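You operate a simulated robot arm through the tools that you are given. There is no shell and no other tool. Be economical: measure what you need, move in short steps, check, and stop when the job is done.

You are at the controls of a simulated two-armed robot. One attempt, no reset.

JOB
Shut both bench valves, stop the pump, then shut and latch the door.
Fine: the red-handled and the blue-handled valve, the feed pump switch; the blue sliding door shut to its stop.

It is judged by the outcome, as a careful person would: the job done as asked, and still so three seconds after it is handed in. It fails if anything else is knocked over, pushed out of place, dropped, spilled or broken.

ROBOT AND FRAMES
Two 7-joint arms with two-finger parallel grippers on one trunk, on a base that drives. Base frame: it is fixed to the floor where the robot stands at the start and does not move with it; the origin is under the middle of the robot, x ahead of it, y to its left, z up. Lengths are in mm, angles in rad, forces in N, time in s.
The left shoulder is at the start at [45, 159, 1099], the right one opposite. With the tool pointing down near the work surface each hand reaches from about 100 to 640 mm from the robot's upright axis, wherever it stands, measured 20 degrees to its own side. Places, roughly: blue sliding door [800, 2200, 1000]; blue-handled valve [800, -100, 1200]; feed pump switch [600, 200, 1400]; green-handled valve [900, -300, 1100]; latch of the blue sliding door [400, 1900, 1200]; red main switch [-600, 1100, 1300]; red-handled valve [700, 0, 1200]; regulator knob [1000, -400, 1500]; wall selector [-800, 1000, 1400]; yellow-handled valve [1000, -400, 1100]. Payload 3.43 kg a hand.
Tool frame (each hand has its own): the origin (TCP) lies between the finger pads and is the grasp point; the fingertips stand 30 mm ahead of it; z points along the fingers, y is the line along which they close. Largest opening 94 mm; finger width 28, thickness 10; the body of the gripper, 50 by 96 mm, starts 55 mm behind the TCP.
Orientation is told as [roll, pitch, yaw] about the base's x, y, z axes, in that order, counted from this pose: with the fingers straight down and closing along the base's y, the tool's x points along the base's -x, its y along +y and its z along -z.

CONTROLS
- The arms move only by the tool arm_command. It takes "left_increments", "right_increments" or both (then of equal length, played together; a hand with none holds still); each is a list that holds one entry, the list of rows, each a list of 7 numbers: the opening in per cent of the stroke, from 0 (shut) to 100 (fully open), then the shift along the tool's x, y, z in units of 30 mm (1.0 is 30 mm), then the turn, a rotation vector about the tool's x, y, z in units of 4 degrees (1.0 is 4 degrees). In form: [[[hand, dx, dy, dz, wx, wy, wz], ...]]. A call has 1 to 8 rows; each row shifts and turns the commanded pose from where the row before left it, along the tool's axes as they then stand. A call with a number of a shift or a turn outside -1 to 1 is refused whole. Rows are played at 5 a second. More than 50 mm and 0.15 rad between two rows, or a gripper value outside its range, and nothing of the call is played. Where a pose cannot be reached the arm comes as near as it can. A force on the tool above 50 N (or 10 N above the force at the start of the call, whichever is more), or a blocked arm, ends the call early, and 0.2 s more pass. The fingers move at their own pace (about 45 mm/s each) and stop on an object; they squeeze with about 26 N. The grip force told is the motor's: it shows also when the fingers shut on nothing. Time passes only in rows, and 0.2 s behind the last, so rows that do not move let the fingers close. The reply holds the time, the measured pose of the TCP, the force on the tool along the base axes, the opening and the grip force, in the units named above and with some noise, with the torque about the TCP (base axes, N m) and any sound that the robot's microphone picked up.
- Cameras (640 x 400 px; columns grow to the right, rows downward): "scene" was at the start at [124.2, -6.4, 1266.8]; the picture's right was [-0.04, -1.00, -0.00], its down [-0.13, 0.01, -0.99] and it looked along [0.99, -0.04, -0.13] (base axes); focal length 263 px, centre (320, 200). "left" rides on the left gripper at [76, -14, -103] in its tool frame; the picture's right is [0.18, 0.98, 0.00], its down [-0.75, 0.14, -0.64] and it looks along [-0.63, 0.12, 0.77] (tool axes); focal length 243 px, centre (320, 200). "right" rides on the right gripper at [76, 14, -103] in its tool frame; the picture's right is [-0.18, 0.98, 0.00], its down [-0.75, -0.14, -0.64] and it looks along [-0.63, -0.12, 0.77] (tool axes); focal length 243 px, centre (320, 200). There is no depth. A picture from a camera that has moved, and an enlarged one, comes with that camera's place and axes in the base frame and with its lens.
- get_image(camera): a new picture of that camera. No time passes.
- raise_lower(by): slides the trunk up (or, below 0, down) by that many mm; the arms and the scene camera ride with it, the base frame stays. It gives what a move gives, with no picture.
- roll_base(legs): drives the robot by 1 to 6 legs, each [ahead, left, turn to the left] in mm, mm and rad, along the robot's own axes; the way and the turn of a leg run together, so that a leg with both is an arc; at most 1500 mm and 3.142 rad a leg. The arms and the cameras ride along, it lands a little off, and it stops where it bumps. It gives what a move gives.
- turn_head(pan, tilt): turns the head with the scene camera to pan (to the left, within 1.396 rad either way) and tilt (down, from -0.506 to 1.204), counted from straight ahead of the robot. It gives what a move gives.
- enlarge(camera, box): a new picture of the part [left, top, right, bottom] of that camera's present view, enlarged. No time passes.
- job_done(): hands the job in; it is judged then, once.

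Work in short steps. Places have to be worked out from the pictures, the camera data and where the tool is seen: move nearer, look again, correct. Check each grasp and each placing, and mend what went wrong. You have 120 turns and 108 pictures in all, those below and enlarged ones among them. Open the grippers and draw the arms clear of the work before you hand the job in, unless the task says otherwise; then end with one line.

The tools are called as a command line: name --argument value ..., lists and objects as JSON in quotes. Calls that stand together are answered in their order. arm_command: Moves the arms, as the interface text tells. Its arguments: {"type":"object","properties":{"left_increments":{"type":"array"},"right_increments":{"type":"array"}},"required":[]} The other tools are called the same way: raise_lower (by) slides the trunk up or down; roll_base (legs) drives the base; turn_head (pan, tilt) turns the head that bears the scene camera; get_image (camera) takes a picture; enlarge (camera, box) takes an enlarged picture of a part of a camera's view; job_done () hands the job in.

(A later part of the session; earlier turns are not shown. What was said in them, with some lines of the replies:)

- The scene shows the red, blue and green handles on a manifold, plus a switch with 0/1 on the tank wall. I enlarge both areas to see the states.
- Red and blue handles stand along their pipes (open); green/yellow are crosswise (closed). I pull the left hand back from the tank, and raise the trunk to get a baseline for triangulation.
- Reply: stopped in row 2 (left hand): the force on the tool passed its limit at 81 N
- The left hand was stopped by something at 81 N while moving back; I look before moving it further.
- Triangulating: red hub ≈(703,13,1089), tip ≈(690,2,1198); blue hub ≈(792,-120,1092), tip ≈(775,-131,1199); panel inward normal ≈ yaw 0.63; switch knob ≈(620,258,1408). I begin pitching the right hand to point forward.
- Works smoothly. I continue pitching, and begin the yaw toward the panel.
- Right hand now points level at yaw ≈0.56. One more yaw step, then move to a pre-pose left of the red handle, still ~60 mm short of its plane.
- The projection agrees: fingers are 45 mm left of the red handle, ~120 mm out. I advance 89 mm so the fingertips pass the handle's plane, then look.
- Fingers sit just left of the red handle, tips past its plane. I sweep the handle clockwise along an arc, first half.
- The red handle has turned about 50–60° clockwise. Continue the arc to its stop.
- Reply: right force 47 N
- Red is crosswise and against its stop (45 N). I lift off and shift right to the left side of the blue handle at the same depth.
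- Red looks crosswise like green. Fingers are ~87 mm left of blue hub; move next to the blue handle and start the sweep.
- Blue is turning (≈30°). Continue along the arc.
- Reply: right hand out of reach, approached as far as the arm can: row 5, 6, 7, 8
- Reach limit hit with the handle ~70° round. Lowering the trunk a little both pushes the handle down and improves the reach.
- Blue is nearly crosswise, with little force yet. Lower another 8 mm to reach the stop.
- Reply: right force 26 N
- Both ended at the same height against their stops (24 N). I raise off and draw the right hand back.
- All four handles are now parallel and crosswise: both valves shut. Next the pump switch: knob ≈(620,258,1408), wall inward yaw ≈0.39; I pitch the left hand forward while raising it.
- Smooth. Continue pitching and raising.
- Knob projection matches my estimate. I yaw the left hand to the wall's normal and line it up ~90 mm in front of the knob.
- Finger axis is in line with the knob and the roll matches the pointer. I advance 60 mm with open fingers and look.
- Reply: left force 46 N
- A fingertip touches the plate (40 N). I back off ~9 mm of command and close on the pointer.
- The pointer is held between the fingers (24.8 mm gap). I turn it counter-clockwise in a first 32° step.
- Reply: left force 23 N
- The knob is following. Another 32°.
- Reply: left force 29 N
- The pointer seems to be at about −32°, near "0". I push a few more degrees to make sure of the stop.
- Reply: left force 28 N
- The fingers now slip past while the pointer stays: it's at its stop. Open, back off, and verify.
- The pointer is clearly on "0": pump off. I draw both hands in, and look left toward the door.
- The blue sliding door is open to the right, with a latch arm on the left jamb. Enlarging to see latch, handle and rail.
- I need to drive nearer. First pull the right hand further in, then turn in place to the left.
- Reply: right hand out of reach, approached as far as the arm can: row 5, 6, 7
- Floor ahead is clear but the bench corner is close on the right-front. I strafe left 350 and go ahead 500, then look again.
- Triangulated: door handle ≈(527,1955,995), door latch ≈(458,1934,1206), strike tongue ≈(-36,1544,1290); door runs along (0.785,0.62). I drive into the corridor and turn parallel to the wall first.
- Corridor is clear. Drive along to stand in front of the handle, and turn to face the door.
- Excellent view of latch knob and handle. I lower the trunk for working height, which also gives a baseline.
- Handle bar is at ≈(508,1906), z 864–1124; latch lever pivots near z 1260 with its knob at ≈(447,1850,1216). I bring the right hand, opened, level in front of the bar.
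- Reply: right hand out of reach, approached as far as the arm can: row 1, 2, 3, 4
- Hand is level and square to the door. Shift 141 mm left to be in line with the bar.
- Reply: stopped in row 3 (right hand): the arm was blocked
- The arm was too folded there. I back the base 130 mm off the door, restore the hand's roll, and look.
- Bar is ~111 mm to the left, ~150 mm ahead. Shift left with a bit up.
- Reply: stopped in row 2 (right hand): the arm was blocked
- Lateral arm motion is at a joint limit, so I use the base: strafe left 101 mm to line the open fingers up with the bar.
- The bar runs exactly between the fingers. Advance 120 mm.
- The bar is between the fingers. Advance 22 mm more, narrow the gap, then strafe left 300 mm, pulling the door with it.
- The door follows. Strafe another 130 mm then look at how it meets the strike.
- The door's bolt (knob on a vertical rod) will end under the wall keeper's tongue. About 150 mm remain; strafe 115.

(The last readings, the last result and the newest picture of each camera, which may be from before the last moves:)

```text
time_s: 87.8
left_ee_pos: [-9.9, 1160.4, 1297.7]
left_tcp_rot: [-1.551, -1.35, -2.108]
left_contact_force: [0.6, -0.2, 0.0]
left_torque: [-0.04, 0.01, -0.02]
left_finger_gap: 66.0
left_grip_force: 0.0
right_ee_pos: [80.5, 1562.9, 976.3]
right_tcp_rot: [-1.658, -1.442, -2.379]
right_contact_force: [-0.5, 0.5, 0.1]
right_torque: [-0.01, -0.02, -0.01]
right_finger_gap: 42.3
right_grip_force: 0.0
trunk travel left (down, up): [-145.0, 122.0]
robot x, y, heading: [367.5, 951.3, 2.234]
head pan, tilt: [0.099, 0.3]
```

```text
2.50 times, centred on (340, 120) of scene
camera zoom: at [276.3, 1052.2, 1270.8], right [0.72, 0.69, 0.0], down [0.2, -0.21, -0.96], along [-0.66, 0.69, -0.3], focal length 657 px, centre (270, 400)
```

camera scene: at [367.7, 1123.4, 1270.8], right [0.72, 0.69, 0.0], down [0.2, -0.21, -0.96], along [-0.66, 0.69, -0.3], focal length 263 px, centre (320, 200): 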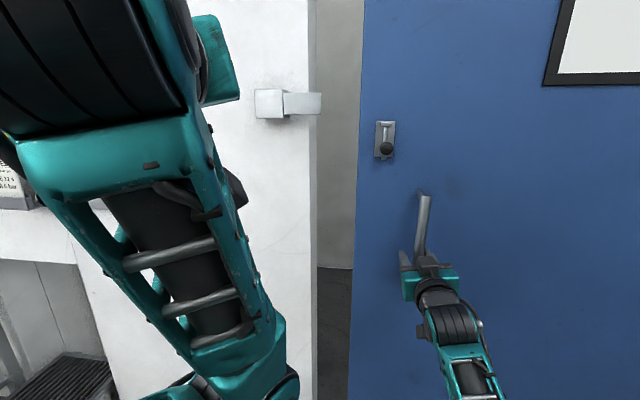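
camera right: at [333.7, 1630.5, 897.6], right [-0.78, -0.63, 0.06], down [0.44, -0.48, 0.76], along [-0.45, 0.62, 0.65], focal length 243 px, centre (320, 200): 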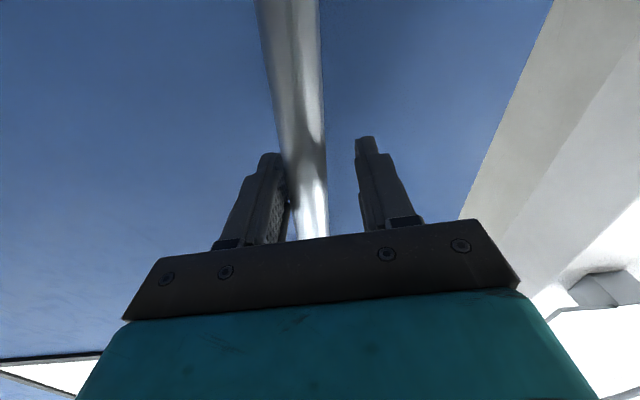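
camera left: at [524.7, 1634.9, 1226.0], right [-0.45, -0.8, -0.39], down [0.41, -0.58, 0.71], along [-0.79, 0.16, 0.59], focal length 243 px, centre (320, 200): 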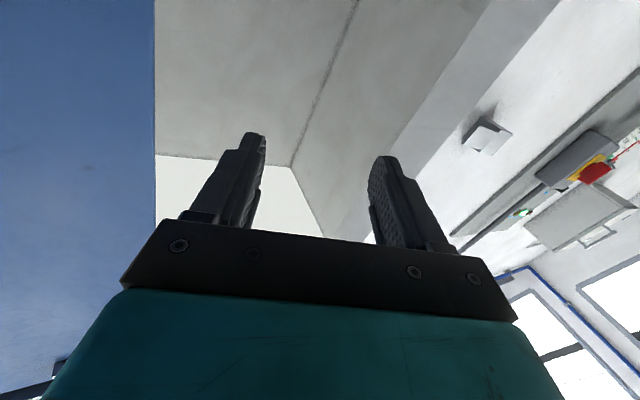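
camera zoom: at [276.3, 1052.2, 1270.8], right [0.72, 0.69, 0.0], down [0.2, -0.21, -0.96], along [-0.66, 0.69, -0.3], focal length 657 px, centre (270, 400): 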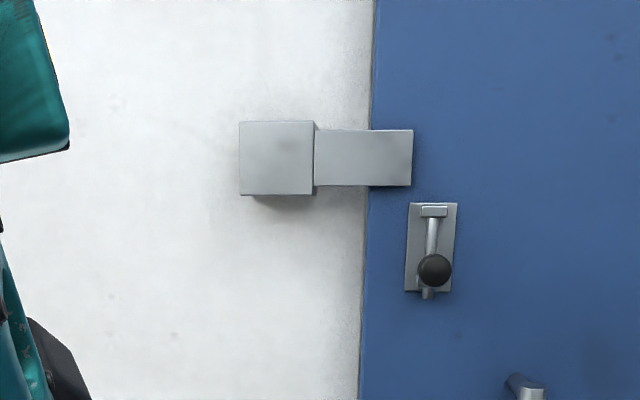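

Door edge is now behind the tongue with ~46 mm to the box. Strafe 42 more.

roll_base --legs '[[0, 42, 0]]'

enlarge --camera "scene" --box '[230, 40, 450, 200]'

get_image --camera "right"

```text
time_s: 88.9
left_ee_pos: [-42.1, 1136.7, 1298.0]
left_tcp_rot: [-1.548, -1.353, -2.107]
left_contact_force: [-0.9, -0.1, 0.1]
left_torque: [0.01, 0.02, -0.01]
left_finger_gap: 65.7
left_grip_force: 0.2
right_ee_pos: [47.9, 1537.4, 976.8]
right_tcp_rot: [-1.66, -1.445, -2.371]
right_contact_force: [0.0, 0.5, -0.4]
right_torque: [0.0, 0.0, -0.07]
right_finger_gap: 42.3
right_grip_force: 0.2
trunk travel left (down, up): [-145.0, 122.0]
robot x, y, heading: [334.0, 932.5, 2.234]
head pan, tilt: [0.099, 0.3]
```

```text
2.50 times, centred on (340, 120) of scene
camera zoom: at [243.5, 1026.6, 1270.8], right [0.72, 0.69, 0.0], down [0.2, -0.21, -0.96], along [-0.66, 0.69, -0.3], focal length 657 px, centre (270, 400)
```

zoom: 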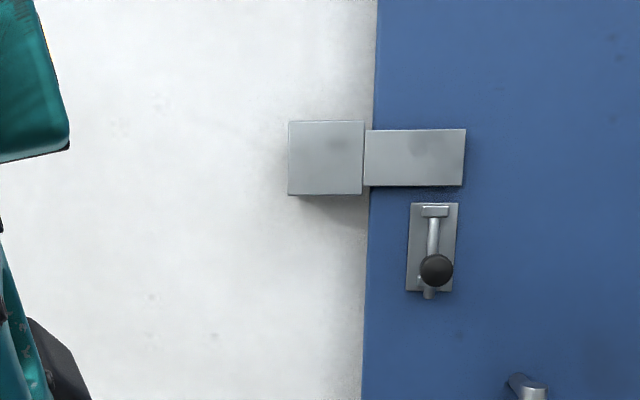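

```text
45 pictures are left
camera right: at [106.5, 1452.9, 897.8], right [-0.78, -0.63, 0.06], down [0.44, -0.48, 0.76], along [-0.45, 0.61, 0.65], focal length 243 px, centre (320, 200)
```

right: 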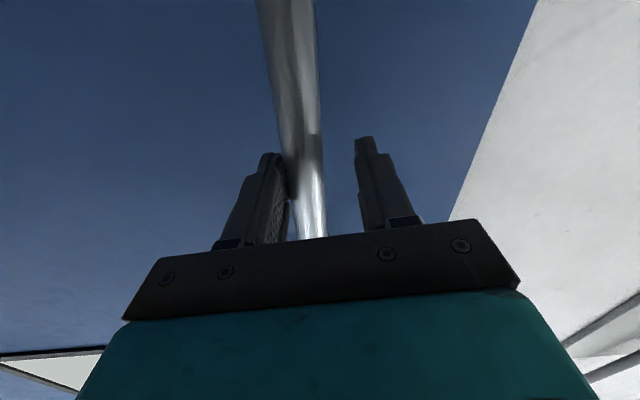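

Only a few mm remain. Push 20 mm more with the base against the stop and check the force.

roll_base --legs '[[0, 20, 0]]'

enlarge --camera "scene" --box '[270, 40, 450, 170]'

```text
time_s: 89.7
left_ee_pos: [-54.0, 1125.1, 1298.0]
left_tcp_rot: [-1.557, -1.354, -2.101]
left_contact_force: [0.3, -0.7, 0.3]
left_torque: [0.02, -0.03, -0.01]
left_finger_gap: 65.6
left_grip_force: 0.1
right_ee_pos: [39.4, 1530.1, 975.2]
right_tcp_rot: [-1.651, -1.447, -2.395]
right_contact_force: [27.4, 17.9, 1.0]
right_torque: [-0.61, 0.24, -0.48]
right_finger_gap: 61.0
right_grip_force: 16.4
trunk travel left (down, up): [-145.0, 122.0]
robot x, y, heading: [321.7, 912.6, 2.232]
head pan, tilt: [0.099, 0.3]
```

```text
3.08 times, centred on (360, 105) of scene
camera zoom: at [231.3, 1016.7, 1270.9], right [0.72, 0.69, 0.0], down [0.2, -0.22, -0.96], along [-0.66, 0.69, -0.3], focal length 809 px, centre (197, 492)
```

zoom: 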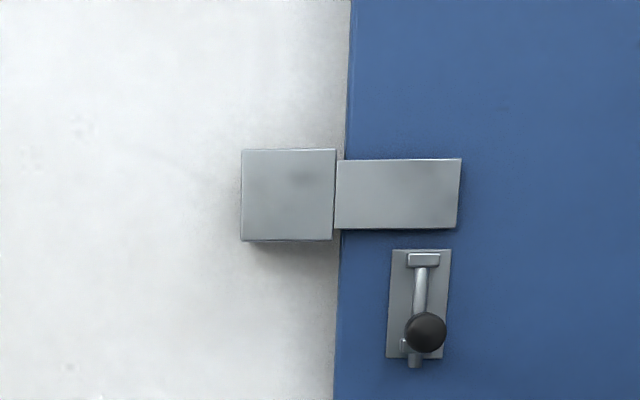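

The door is at its stop (33 N on the bar); I keep the right hand there. Close look at the bolt before using the left hand.

enlarge --camera "scene" --box '[340, 85, 430, 165]'

arm_command --left_increments '[[[0, 0, -0.2, 0, 1, 0, 0], [0, 0, -0.7, 0, 1, 0, 0], [0, 0, -0.8, 0, 1, 0, 0], [0, 0, -0.8, 0, 1, 0, 0], [0, 0, -0.8, 0, 1, 0, 0], [0, 0, -0.8, 0, 0.5, 0, 1], [0, 0, -0.8, 0, 0, 0, 1], [0, 0, -0.8, 0, 0, 0, 1]]]'

get_image --camera "left"

```text
5.00 times, centred on (385, 125) of scene
camera zoom: at [231.3, 1016.7, 1270.9], right [0.72, 0.69, 0.0], down [0.2, -0.22, -0.96], along [-0.66, 0.69, -0.3], focal length 1314 px, centre (-5, 575)
```

zoom: 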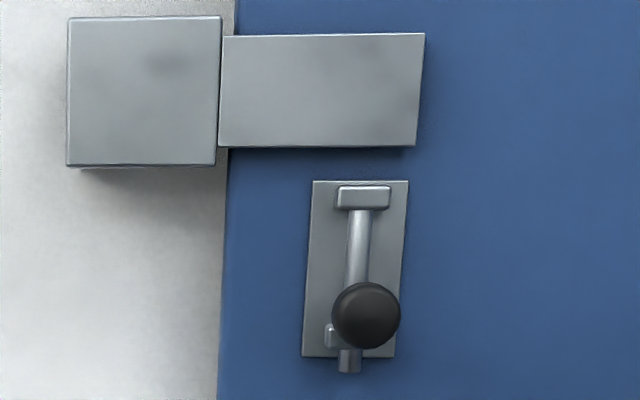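

```text
time_s: 91.5
left_ee_pos: [61.0, 1242.2, 1329.7]
left_tcp_rot: [3.041, -1.495, -0.794]
left_contact_force: [-0.5, -0.1, -0.3]
left_torque: [0.0, 0.01, -0.01]
left_finger_gap: 0.1
left_grip_force: 26.4
right_ee_pos: [40.9, 1531.3, 974.1]
right_tcp_rot: [-1.654, -1.448, -2.401]
right_contact_force: [18.7, 13.6, 2.1]
right_torque: [0.01, 0.45, -0.28]
right_finger_gap: 55.9
right_grip_force: 11.9
trunk travel left (down, up): [-145.0, 122.0]
robot x, y, heading: [322.4, 914.6, 2.236]
head pan, tilt: [0.099, 0.3]
```

```text
42 pictures are left
camera left: at [132.7, 1176.2, 1244.5], right [-0.78, -0.61, -0.18], down [0.33, -0.63, 0.7], along [-0.54, 0.49, 0.69], focal length 243 px, centre (320, 200)
```

left: 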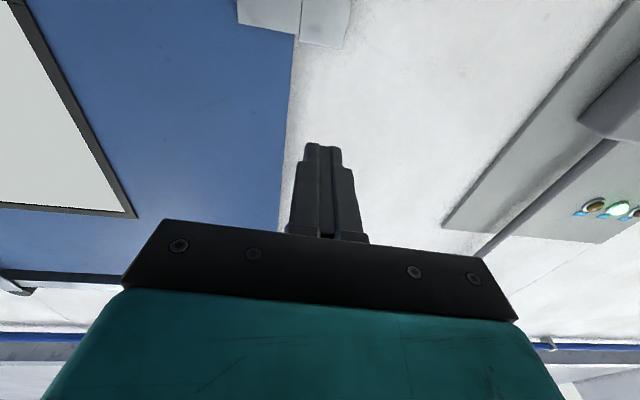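

Bolt: a vertical rod with knob, to be slid up into the keeper's tongue. I bring the closed left fingers below and in front of the knob.

arm_command --left_increments '[[[0, 0.3, -0.2, 0, 0, 1, 0], [0, 0.85, -0.45, 0.5, 0, 0.1, 0], [0, 0.85, -0.5, 0.8, 0, 0, 0], [0, 0.85, -0.5, 0.9, 0, 0, 0], [0, 0.85, -0.5, 0.9, 0, 0, 0], [0, 0.85, -0.5, 0.9, 0, 0, 0], [0, 0.45, -0.2, 0.6, 0, 0, 0]]]'

get_image --camera "left"

enlarge --camera "scene" --box '[300, 70, 460, 200]'

```text
time_s: 93.1
left_ee_pos: [36.8, 1405.4, 1177.0]
left_tcp_rot: [1.843, -1.562, 0.409]
left_contact_force: [-0.3, 0.0, 0.8]
left_torque: [0.0, -0.02, -0.01]
left_finger_gap: 0.0
left_grip_force: 26.7
right_ee_pos: [40.8, 1532.2, 975.7]
right_tcp_rot: [-1.652, -1.448, -2.399]
right_contact_force: [18.6, 14.8, 3.9]
right_torque: [-0.1, 0.26, -0.24]
right_finger_gap: 55.7
right_grip_force: 12.1
trunk travel left (down, up): [-145.0, 122.0]
robot x, y, heading: [321.6, 916.8, 2.228]
head pan, tilt: [0.099, 0.3]
```

```text
41 pictures are left
camera left: at [111.8, 1333.3, 1100.8], right [-0.76, -0.62, -0.17], down [0.3, -0.58, 0.75], along [-0.57, 0.52, 0.63], focal length 243 px, centre (320, 200)
```

left: 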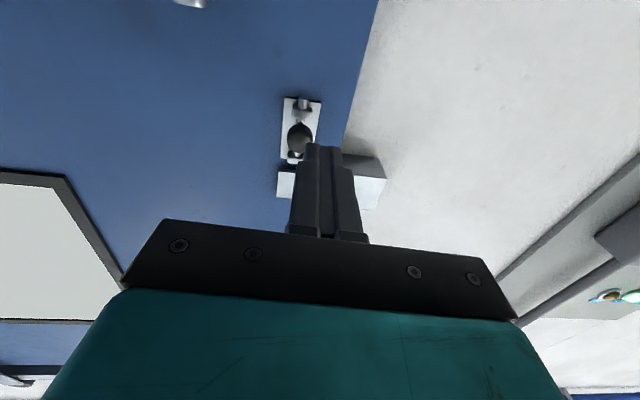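

```text
3.08 times, centred on (380, 135) of scene
camera zoom: at [230.5, 1015.9, 1270.9], right [0.72, 0.69, 0.0], down [0.2, -0.22, -0.96], along [-0.66, 0.69, -0.3], focal length 809 px, centre (135, 400)
```

zoom: 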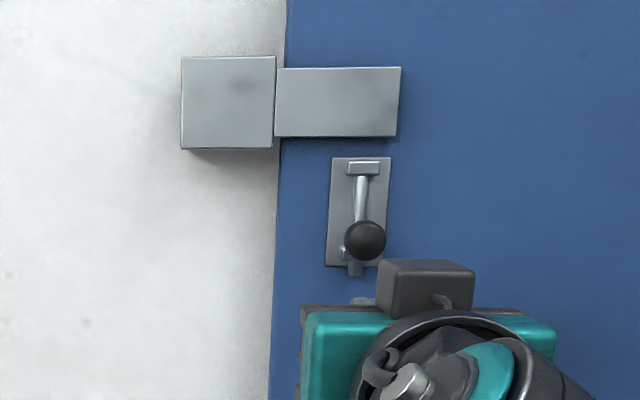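

Both views agree: knob at ≈(-33,1515,1213), 130 mm ahead, 15 mm right of the finger axis. Advance 100 mm under the knob.

arm_command --left_increments '[[[0, 0.05, -0.3, 0.4, 0, 0, 0], [0, 0.05, -0.2, 0.8, 0, 0, 0], [0, 0, 0, 0.8, 0, 0, 0], [0, 0, 0, 0.8, 0, 0, 0], [0, 0, 0, 0.53, 0, 0, 0]]]'

get_image --camera "left"

enlarge --camera "scene" --box '[300, 70, 460, 200]'

```text
time_s: 94.3
left_ee_pos: [-10.9, 1492.2, 1177.3]
left_tcp_rot: [1.568, -1.565, 0.677]
left_contact_force: [-0.4, 0.1, -0.6]
left_torque: [0.03, -0.05, -0.01]
left_finger_gap: 0.3
left_grip_force: 25.4
right_ee_pos: [40.9, 1530.8, 974.3]
right_tcp_rot: [-1.652, -1.448, -2.403]
right_contact_force: [18.3, 15.1, 4.9]
right_torque: [-0.16, 0.27, -0.29]
right_finger_gap: 55.9
right_grip_force: 11.9
trunk travel left (down, up): [-145.0, 122.0]
robot x, y, heading: [322.9, 916.7, 2.229]
head pan, tilt: [0.099, 0.3]
```

```text
39 pictures are left
camera left: at [63.7, 1420.8, 1097.9], right [-0.77, -0.62, -0.18], down [0.3, -0.59, 0.75], along [-0.57, 0.53, 0.63], focal length 243 px, centre (320, 200)
```

left: 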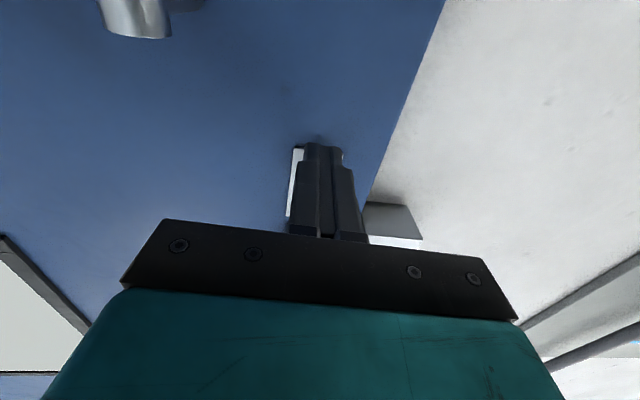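

```text
3.08 times, centred on (380, 135) of scene
camera zoom: at [230.5, 1015.9, 1270.9], right [0.72, 0.69, 0.0], down [0.2, -0.22, -0.96], along [-0.66, 0.69, -0.3], focal length 809 px, centre (135, 400)
```

zoom: 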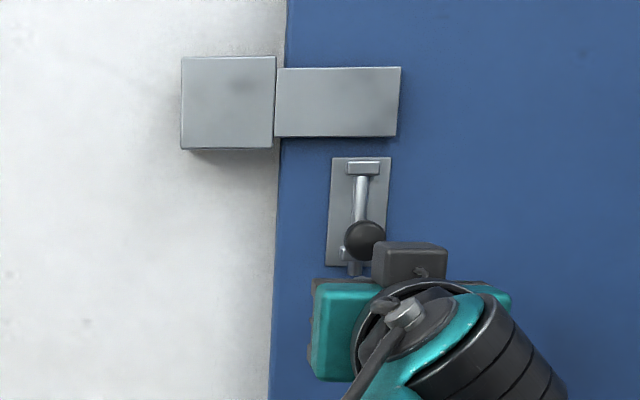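

Fingertips are just beneath the knob. Lift gently 36 mm.

arm_command --left_increments '[[[0, -0.2, 0, 0, 0, 0, 0], [0, -0.2, 0, 0, 0, 0, 0], [0, -0.2, 0, 0, 0, 0, 0], [0, -0.2, 0, 0, 0, 0, 0], [0, -0.2, 0, 0, 0, 0, 0], [0, -0.2, 0, 0, 0, 0, 0]]]'

enlarge --camera "scene" --box '[300, 70, 460, 200]'

```text
time_s: 95.7
left_ee_pos: [-10.5, 1492.5, 1212.0]
left_tcp_rot: [1.641, -1.564, 0.607]
left_contact_force: [0.7, 0.6, 0.1]
left_torque: [0.01, 0.01, -0.02]
left_finger_gap: 0.1
left_grip_force: 25.8
right_ee_pos: [41.1, 1531.9, 974.9]
right_tcp_rot: [-1.648, -1.449, -2.404]
right_contact_force: [18.8, 14.6, 5.0]
right_torque: [-0.02, 0.33, -0.31]
right_finger_gap: 55.8
right_grip_force: 12.0
trunk travel left (down, up): [-145.0, 122.0]
robot x, y, heading: [316.5, 912.1, 2.228]
head pan, tilt: [0.099, 0.3]
```

```text
3.08 times, centred on (380, 135) of scene
camera zoom: at [230.5, 1015.9, 1270.9], right [0.72, 0.69, 0.0], down [0.2, -0.22, -0.96], along [-0.66, 0.69, -0.29], focal length 809 px, centre (135, 400)
```

zoom: 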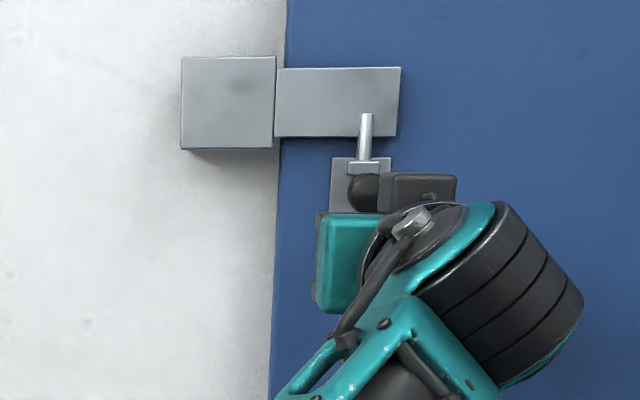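

The rod rose and appears in front of the tongue; look closer.

enlarge --camera "scene" --box '[350, 80, 420, 135]'

get_image --camera "left"

```text
7.27 times, centred on (385, 108) of scene
camera zoom: at [230.5, 1015.9, 1270.9], right [0.72, 0.69, 0.0], down [0.2, -0.22, -0.96], along [-0.66, 0.69, -0.29], focal length 1911 px, centre (-153, 873)
```

zoom: 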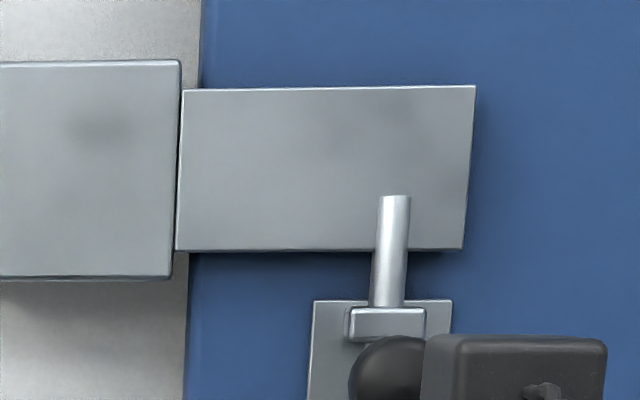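

```text
35 pictures are left
camera left: at [64.1, 1420.4, 1134.7], right [-0.77, -0.62, -0.18], down [0.3, -0.59, 0.75], along [-0.57, 0.53, 0.63], focal length 243 px, centre (320, 200)
```

left: 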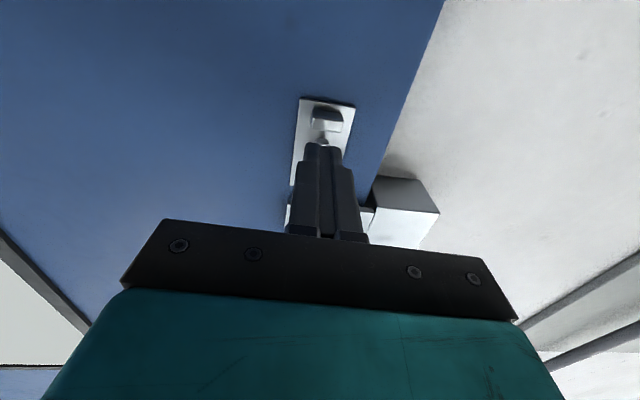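

The rod has risen past the tongue's lower edge. I lift a bit more to find the bolt's upper end.

arm_command --left_increments '[[[0, -0.15, 0, 0, 0, 0, 0], [0, -0.15, 0, 0, 0, 0, 0], [0, -0.15, 0, 0, 0, 0, 0], [0, 0, 0, 0, 0, 0, 0]]]'

enlarge --camera "scene" --box '[340, 70, 430, 140]'

```text
time_s: 96.7
left_ee_pos: [-10.0, 1493.6, 1217.9]
left_tcp_rot: [0.484, -1.553, 1.767]
left_contact_force: [7.2, -6.6, -29.2]
left_torque: [-0.34, -0.35, 0.05]
left_finger_gap: 0.2
left_grip_force: 25.6
right_ee_pos: [41.4, 1531.6, 973.4]
right_tcp_rot: [-1.651, -1.45, -2.402]
right_contact_force: [20.3, 9.7, 5.9]
right_torque: [0.05, 0.33, -0.38]
right_finger_gap: 55.8
right_grip_force: 11.3
trunk travel left (down, up): [-145.0, 122.0]
robot x, y, heading: [322.3, 914.2, 2.231]
head pan, tilt: [0.099, 0.3]
```

```text
5.71 times, centred on (385, 105) of scene
camera zoom: at [230.5, 1016.9, 1270.4], right [0.72, 0.69, 0.0], down [0.2, -0.22, -0.96], along [-0.66, 0.69, -0.3], focal length 1502 px, centre (-51, 743)
```

zoom: 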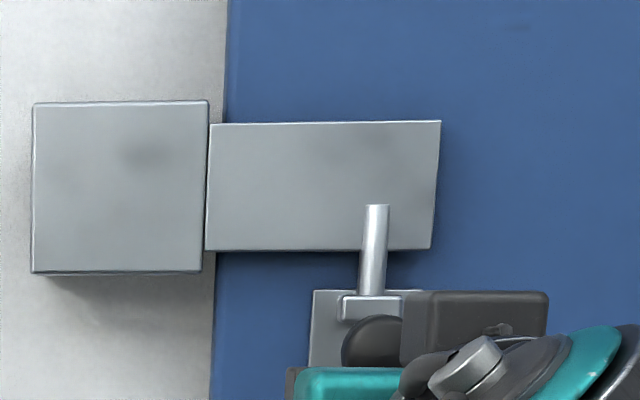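

Bolt is at its upper end (29 N). I lower the fingers 15 mm to see whether it stays up.

arm_command --left_increments '[[[0, 0.25, 0, 0, 0, 0, 0], [0, 0.35, 0, 0, 0, 0, 0], [0, 0.3, 0, 0, 0, 0, 0], [0, 0, 0, 0, 0, 0, 0]]]'

enlarge --camera "scene" --box '[340, 70, 430, 140]'

```text
time_s: 97.7
left_ee_pos: [-10.4, 1493.3, 1197.3]
left_tcp_rot: [1.734, -1.564, 0.515]
left_contact_force: [-0.1, -0.1, -0.3]
left_torque: [0.0, -0.01, 0.03]
left_finger_gap: 0.0
left_grip_force: 26.5
right_ee_pos: [39.4, 1533.0, 974.6]
right_tcp_rot: [-1.623, -1.448, -2.43]
right_contact_force: [13.5, 20.3, 2.5]
right_torque: [-0.44, 0.12, -0.07]
right_finger_gap: 55.4
right_grip_force: 11.5
trunk travel left (down, up): [-145.0, 122.0]
robot x, y, heading: [323.7, 916.0, 2.231]
head pan, tilt: [0.099, 0.3]
```

```text
5.71 times, centred on (385, 105) of scene
camera zoom: at [229.8, 1016.8, 1270.7], right [0.72, 0.69, 0.0], down [0.2, -0.22, -0.96], along [-0.66, 0.69, -0.3], focal length 1502 px, centre (-51, 743)
```

zoom: 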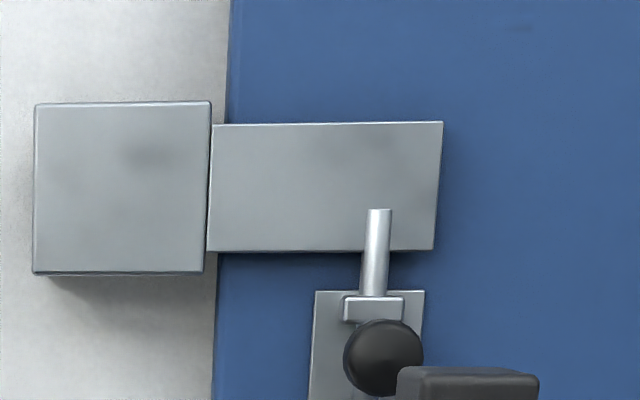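

The bolt stays up. To test the latch, I grip the bar with the right hand and gently try to draw the door open by ~10 mm.

arm_command --right_increments '[[[20, 0, 0, 0, 0, 0, 0], [0, 0, 0, 0, 0, 0, 0], [0, 0, 0, 0, 0, 0, 0], [0, 0, 0, 0, 0, 0, 0], [0, 0, 0, 0, 0, 0, 0]]]'

arm_command --right_increments '[[[0, 0, -0.2, 0, 0, 0, 0], [0, 0, -0.2, 0, 0, 0, 0], [0, 0, -0.2, 0, 0, 0, 0], [0, 0, 0, 0, 0, 0, 0]]]'

enlarge --camera "scene" --box '[340, 70, 430, 140]'

```text
time_s: 98.7
left_ee_pos: [-10.8, 1492.1, 1196.5]
left_tcp_rot: [1.43, -1.567, 0.817]
left_contact_force: [0.6, -0.1, -0.2]
left_torque: [0.02, 0.03, -0.05]
left_finger_gap: 0.0
left_grip_force: 26.0
right_ee_pos: [52.0, 1541.5, 976.3]
right_tcp_rot: [-1.646, -1.447, -2.433]
right_contact_force: [10.5, 11.4, 1.7]
right_torque: [-0.87, 0.45, -0.28]
right_finger_gap: 25.5
right_grip_force: 26.3
trunk travel left (down, up): [-145.0, 122.0]
robot x, y, heading: [315.8, 913.1, 2.227]
head pan, tilt: [0.099, 0.3]
stopped in row 5 (right hand): the force on the tool passed its limit at 52 N (the readings are from after the stop); the commanded pose is now the measured one
```

```text
time_s: 99.7
left_ee_pos: [-15.7, 1489.6, 1196.8]
left_tcp_rot: [0.502, -1.57, 1.745]
left_contact_force: [0.3, -0.2, 0.1]
left_torque: [-0.02, -0.03, -0.01]
left_finger_gap: 0.0
left_grip_force: 26.0
right_ee_pos: [52.2, 1541.0, 976.6]
right_tcp_rot: [-1.603, -1.449, -2.453]
right_contact_force: [-26.3, -22.7, -16.3]
right_torque: [-0.26, 1.6, 0.38]
right_finger_gap: 25.3
right_grip_force: 45.0
trunk travel left (down, up): [-145.0, 122.0]
robot x, y, heading: [319.1, 913.3, 2.23]
head pan, tilt: [0.099, 0.3]
```

```text
5.71 times, centred on (385, 105) of scene
camera zoom: at [224.9, 1013.8, 1270.4], right [0.72, 0.69, 0.0], down [0.21, -0.21, -0.95], along [-0.66, 0.69, -0.3], focal length 1502 px, centre (-51, 743)
```

zoom: 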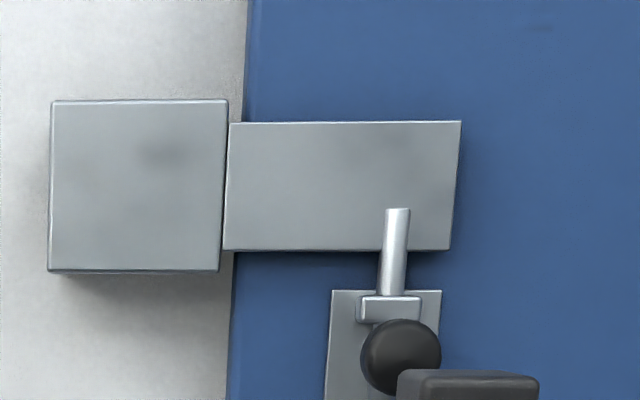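

Pulled with ~35 N, the door did not budge, whereas it slid with almost no force before: latched. I relax the pull, open the right hand and withdraw both hands straight back.

arm_command --right_increments '[[[0, 0, 0.3, 0, 0, 0, 0], [0, 0, 0.2, 0, 0, 0, 0], [40, 0, 0, 0, 0, 0, 0], [70, 0, 0, 0, 0, 0, 0], [70, 0, 0, 0, 0, 0, 0], [70, 0, 0, 0, 0, 0, 0]]]'

arm_command --left_increments '[[[0, 0.1, 0, -0.3, 0, 0, 0], [0, 0, 0, -0.7, 0, 0, 0], [0, 0, 0, -0.9, 0, 0, 0], [0, 0, 0, -0.9, 0, 0, 0], [0, 0, 0, -0.9, 0, 0, 0], [50, 0, 0, -0.9, 0, 0, 0]]]'

arm_command --right_increments '[[[70, 0, 0, -0.3, 0, 0, 0], [70, 0, 0, -0.7, 0, 0, 0], [70, 0, 0, -0.9, 0, 0, 0], [70, 0, 0, -0.9, 0, 0, 0], [70, 0, 0, -0.9, 0, 0, 0], [70, 0, 0, -0.5, 0, 0, 0]]]'

get_image --camera "scene"

get_image --camera "left"

```text
time_s: 101.1
left_ee_pos: [-10.9, 1491.8, 1199.4]
left_tcp_rot: [1.398, -1.566, 0.848]
left_contact_force: [0.2, 0.4, 0.4]
left_torque: [0.01, -0.01, 0.0]
left_finger_gap: 0.0
left_grip_force: 25.8
right_ee_pos: [50.0, 1539.9, 976.8]
right_tcp_rot: [-1.658, -1.444, -2.409]
right_contact_force: [-0.7, -0.3, 0.2]
right_torque: [0.0, -0.04, 0.03]
right_finger_gap: 65.8
right_grip_force: 0.0
trunk travel left (down, up): [-145.0, 122.0]
robot x, y, heading: [319.8, 913.9, 2.224]
head pan, tilt: [0.099, 0.3]
```

```text
time_s: 102.5
left_ee_pos: [75.2, 1382.6, 1195.5]
left_tcp_rot: [1.254, -1.566, 0.991]
left_contact_force: [0.0, 0.2, 0.2]
left_torque: [0.01, 0.01, 0.0]
left_finger_gap: 32.4
left_grip_force: 0.0
right_ee_pos: [51.2, 1539.3, 976.3]
right_tcp_rot: [-1.658, -1.445, -2.412]
right_contact_force: [0.2, 0.0, -0.1]
right_torque: [0.01, -0.03, 0.02]
right_finger_gap: 65.5
right_grip_force: 0.0
trunk travel left (down, up): [-145.0, 122.0]
robot x, y, heading: [319.7, 914.1, 2.227]
head pan, tilt: [0.099, 0.3]
```

```text
time_s: 103.9
left_ee_pos: [74.6, 1383.5, 1195.4]
left_tcp_rot: [1.309, -1.566, 0.939]
left_contact_force: [-0.1, 0.4, 0.3]
left_torque: [0.0, -0.01, -0.03]
left_finger_gap: 46.8
left_grip_force: 0.1
right_ee_pos: [112.0, 1460.6, 1058.4]
right_tcp_rot: [-2.537, -1.354, -1.55]
right_contact_force: [0.2, 0.2, -0.1]
right_torque: [0.0, 0.02, 0.03]
right_finger_gap: 65.8
right_grip_force: 0.1
trunk travel left (down, up): [-145.0, 122.0]
robot x, y, heading: [321.1, 915.2, 2.233]
head pan, tilt: [0.099, 0.3]
stopped in row 6 (right hand): the arm was blocked; the commanded pose is now the measured one
```

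```text
31 pictures are left
camera scene: at [228.7, 1015.3, 1270.8], right [0.73, 0.69, 0.0], down [0.2, -0.21, -0.96], along [-0.66, 0.69, -0.3], focal length 263 px, centre (320, 200)
```

scene: 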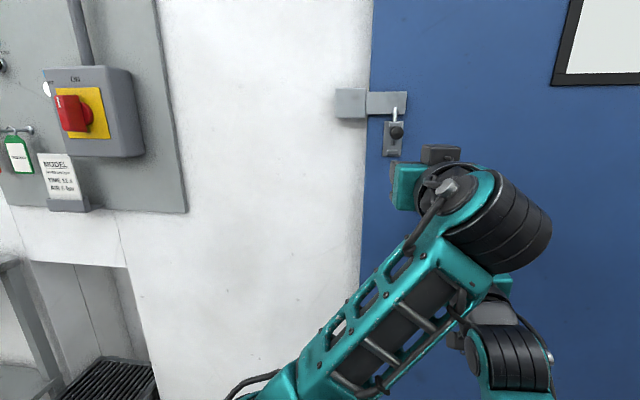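

```text
30 pictures are left
camera left: at [149.6, 1311.9, 1117.9], right [-0.77, -0.61, -0.18], down [0.29, -0.59, 0.76], along [-0.57, 0.53, 0.63], focal length 243 px, centre (320, 200)
```

left: 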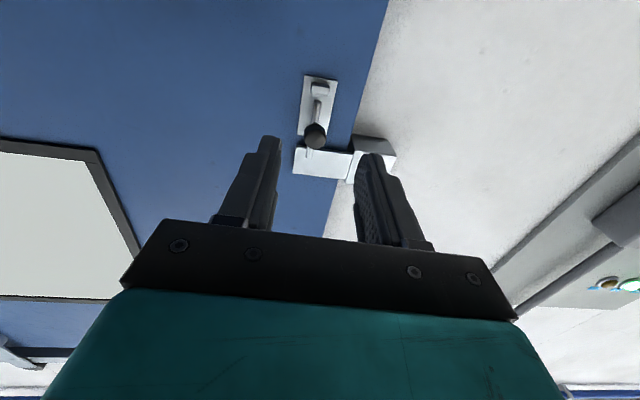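

Bolt still up, door against the stop. I retract the left hand further and take a final close look at the latch.

arm_command --left_increments '[[[50, 0, 0, -0.4, 0, 0, 0], [50, 0, 0, -0.8, 0, 0, 0], [50, 0, 0, -0.8, 0, 0, 0], [50, 0, 0, -0.6, 0, 0, 0]]]'

enlarge --camera "scene" --box '[320, 70, 430, 170]'

enlarge --camera "left" --box '[270, 60, 410, 200]'

```text
time_s: 104.9
left_ee_pos: [122.4, 1323.5, 1195.9]
left_tcp_rot: [1.36, -1.565, 0.888]
left_contact_force: [0.3, -0.1, 0.0]
left_torque: [0.0, 0.0, -0.01]
left_finger_gap: 47.3
left_grip_force: 0.0
right_ee_pos: [111.8, 1460.1, 1058.9]
right_tcp_rot: [-2.536, -1.354, -1.55]
right_contact_force: [0.2, 0.1, 1.3]
right_torque: [-0.01, 0.0, 0.04]
right_finger_gap: 65.7
right_grip_force: 0.1
trunk travel left (down, up): [-145.0, 122.0]
robot x, y, heading: [318.1, 913.5, 2.234]
head pan, tilt: [0.099, 0.3]
```

```text
4.00 times, centred on (375, 120) of scene
camera zoom: at [228.8, 1015.1, 1270.8], right [0.73, 0.69, 0.0], down [0.2, -0.21, -0.96], along [-0.66, 0.69, -0.3], focal length 1051 px, centre (100, 520)
```

zoom: 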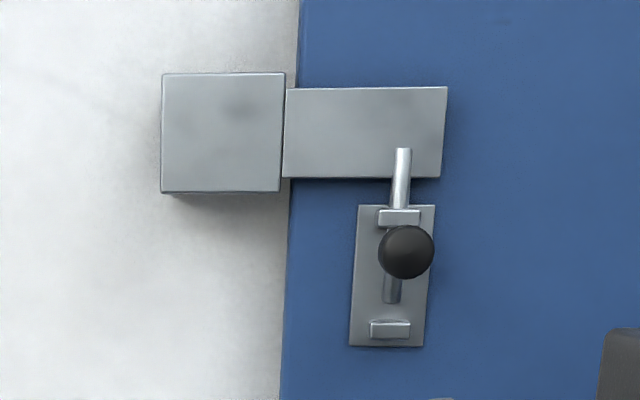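

```text
2.86 times, centred on (340, 130) of left
camera zoom: at [197.7, 1251.3, 1118.0], right [-0.77, -0.62, -0.18], down [0.29, -0.59, 0.75], along [-0.57, 0.53, 0.63], focal length 693 px, centre (263, 400)
```

zoom: 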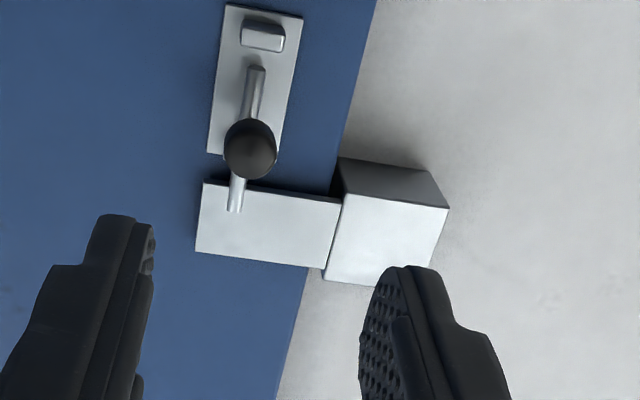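

The red and blue valves, the pump switch at "0" and the door shut to its stop with the bolt up all look right. The hands are open and clear, so I hand in.

job_done

```text
The job is handed in.
```

The red and blue valves are shut, the feed pump switch is at 0, and the blue door is shut to its stop with its bolt raised. The bolt rod shows in front of the keeper tongue rather than inside it, but the door did not move under a pull of about 35 N.
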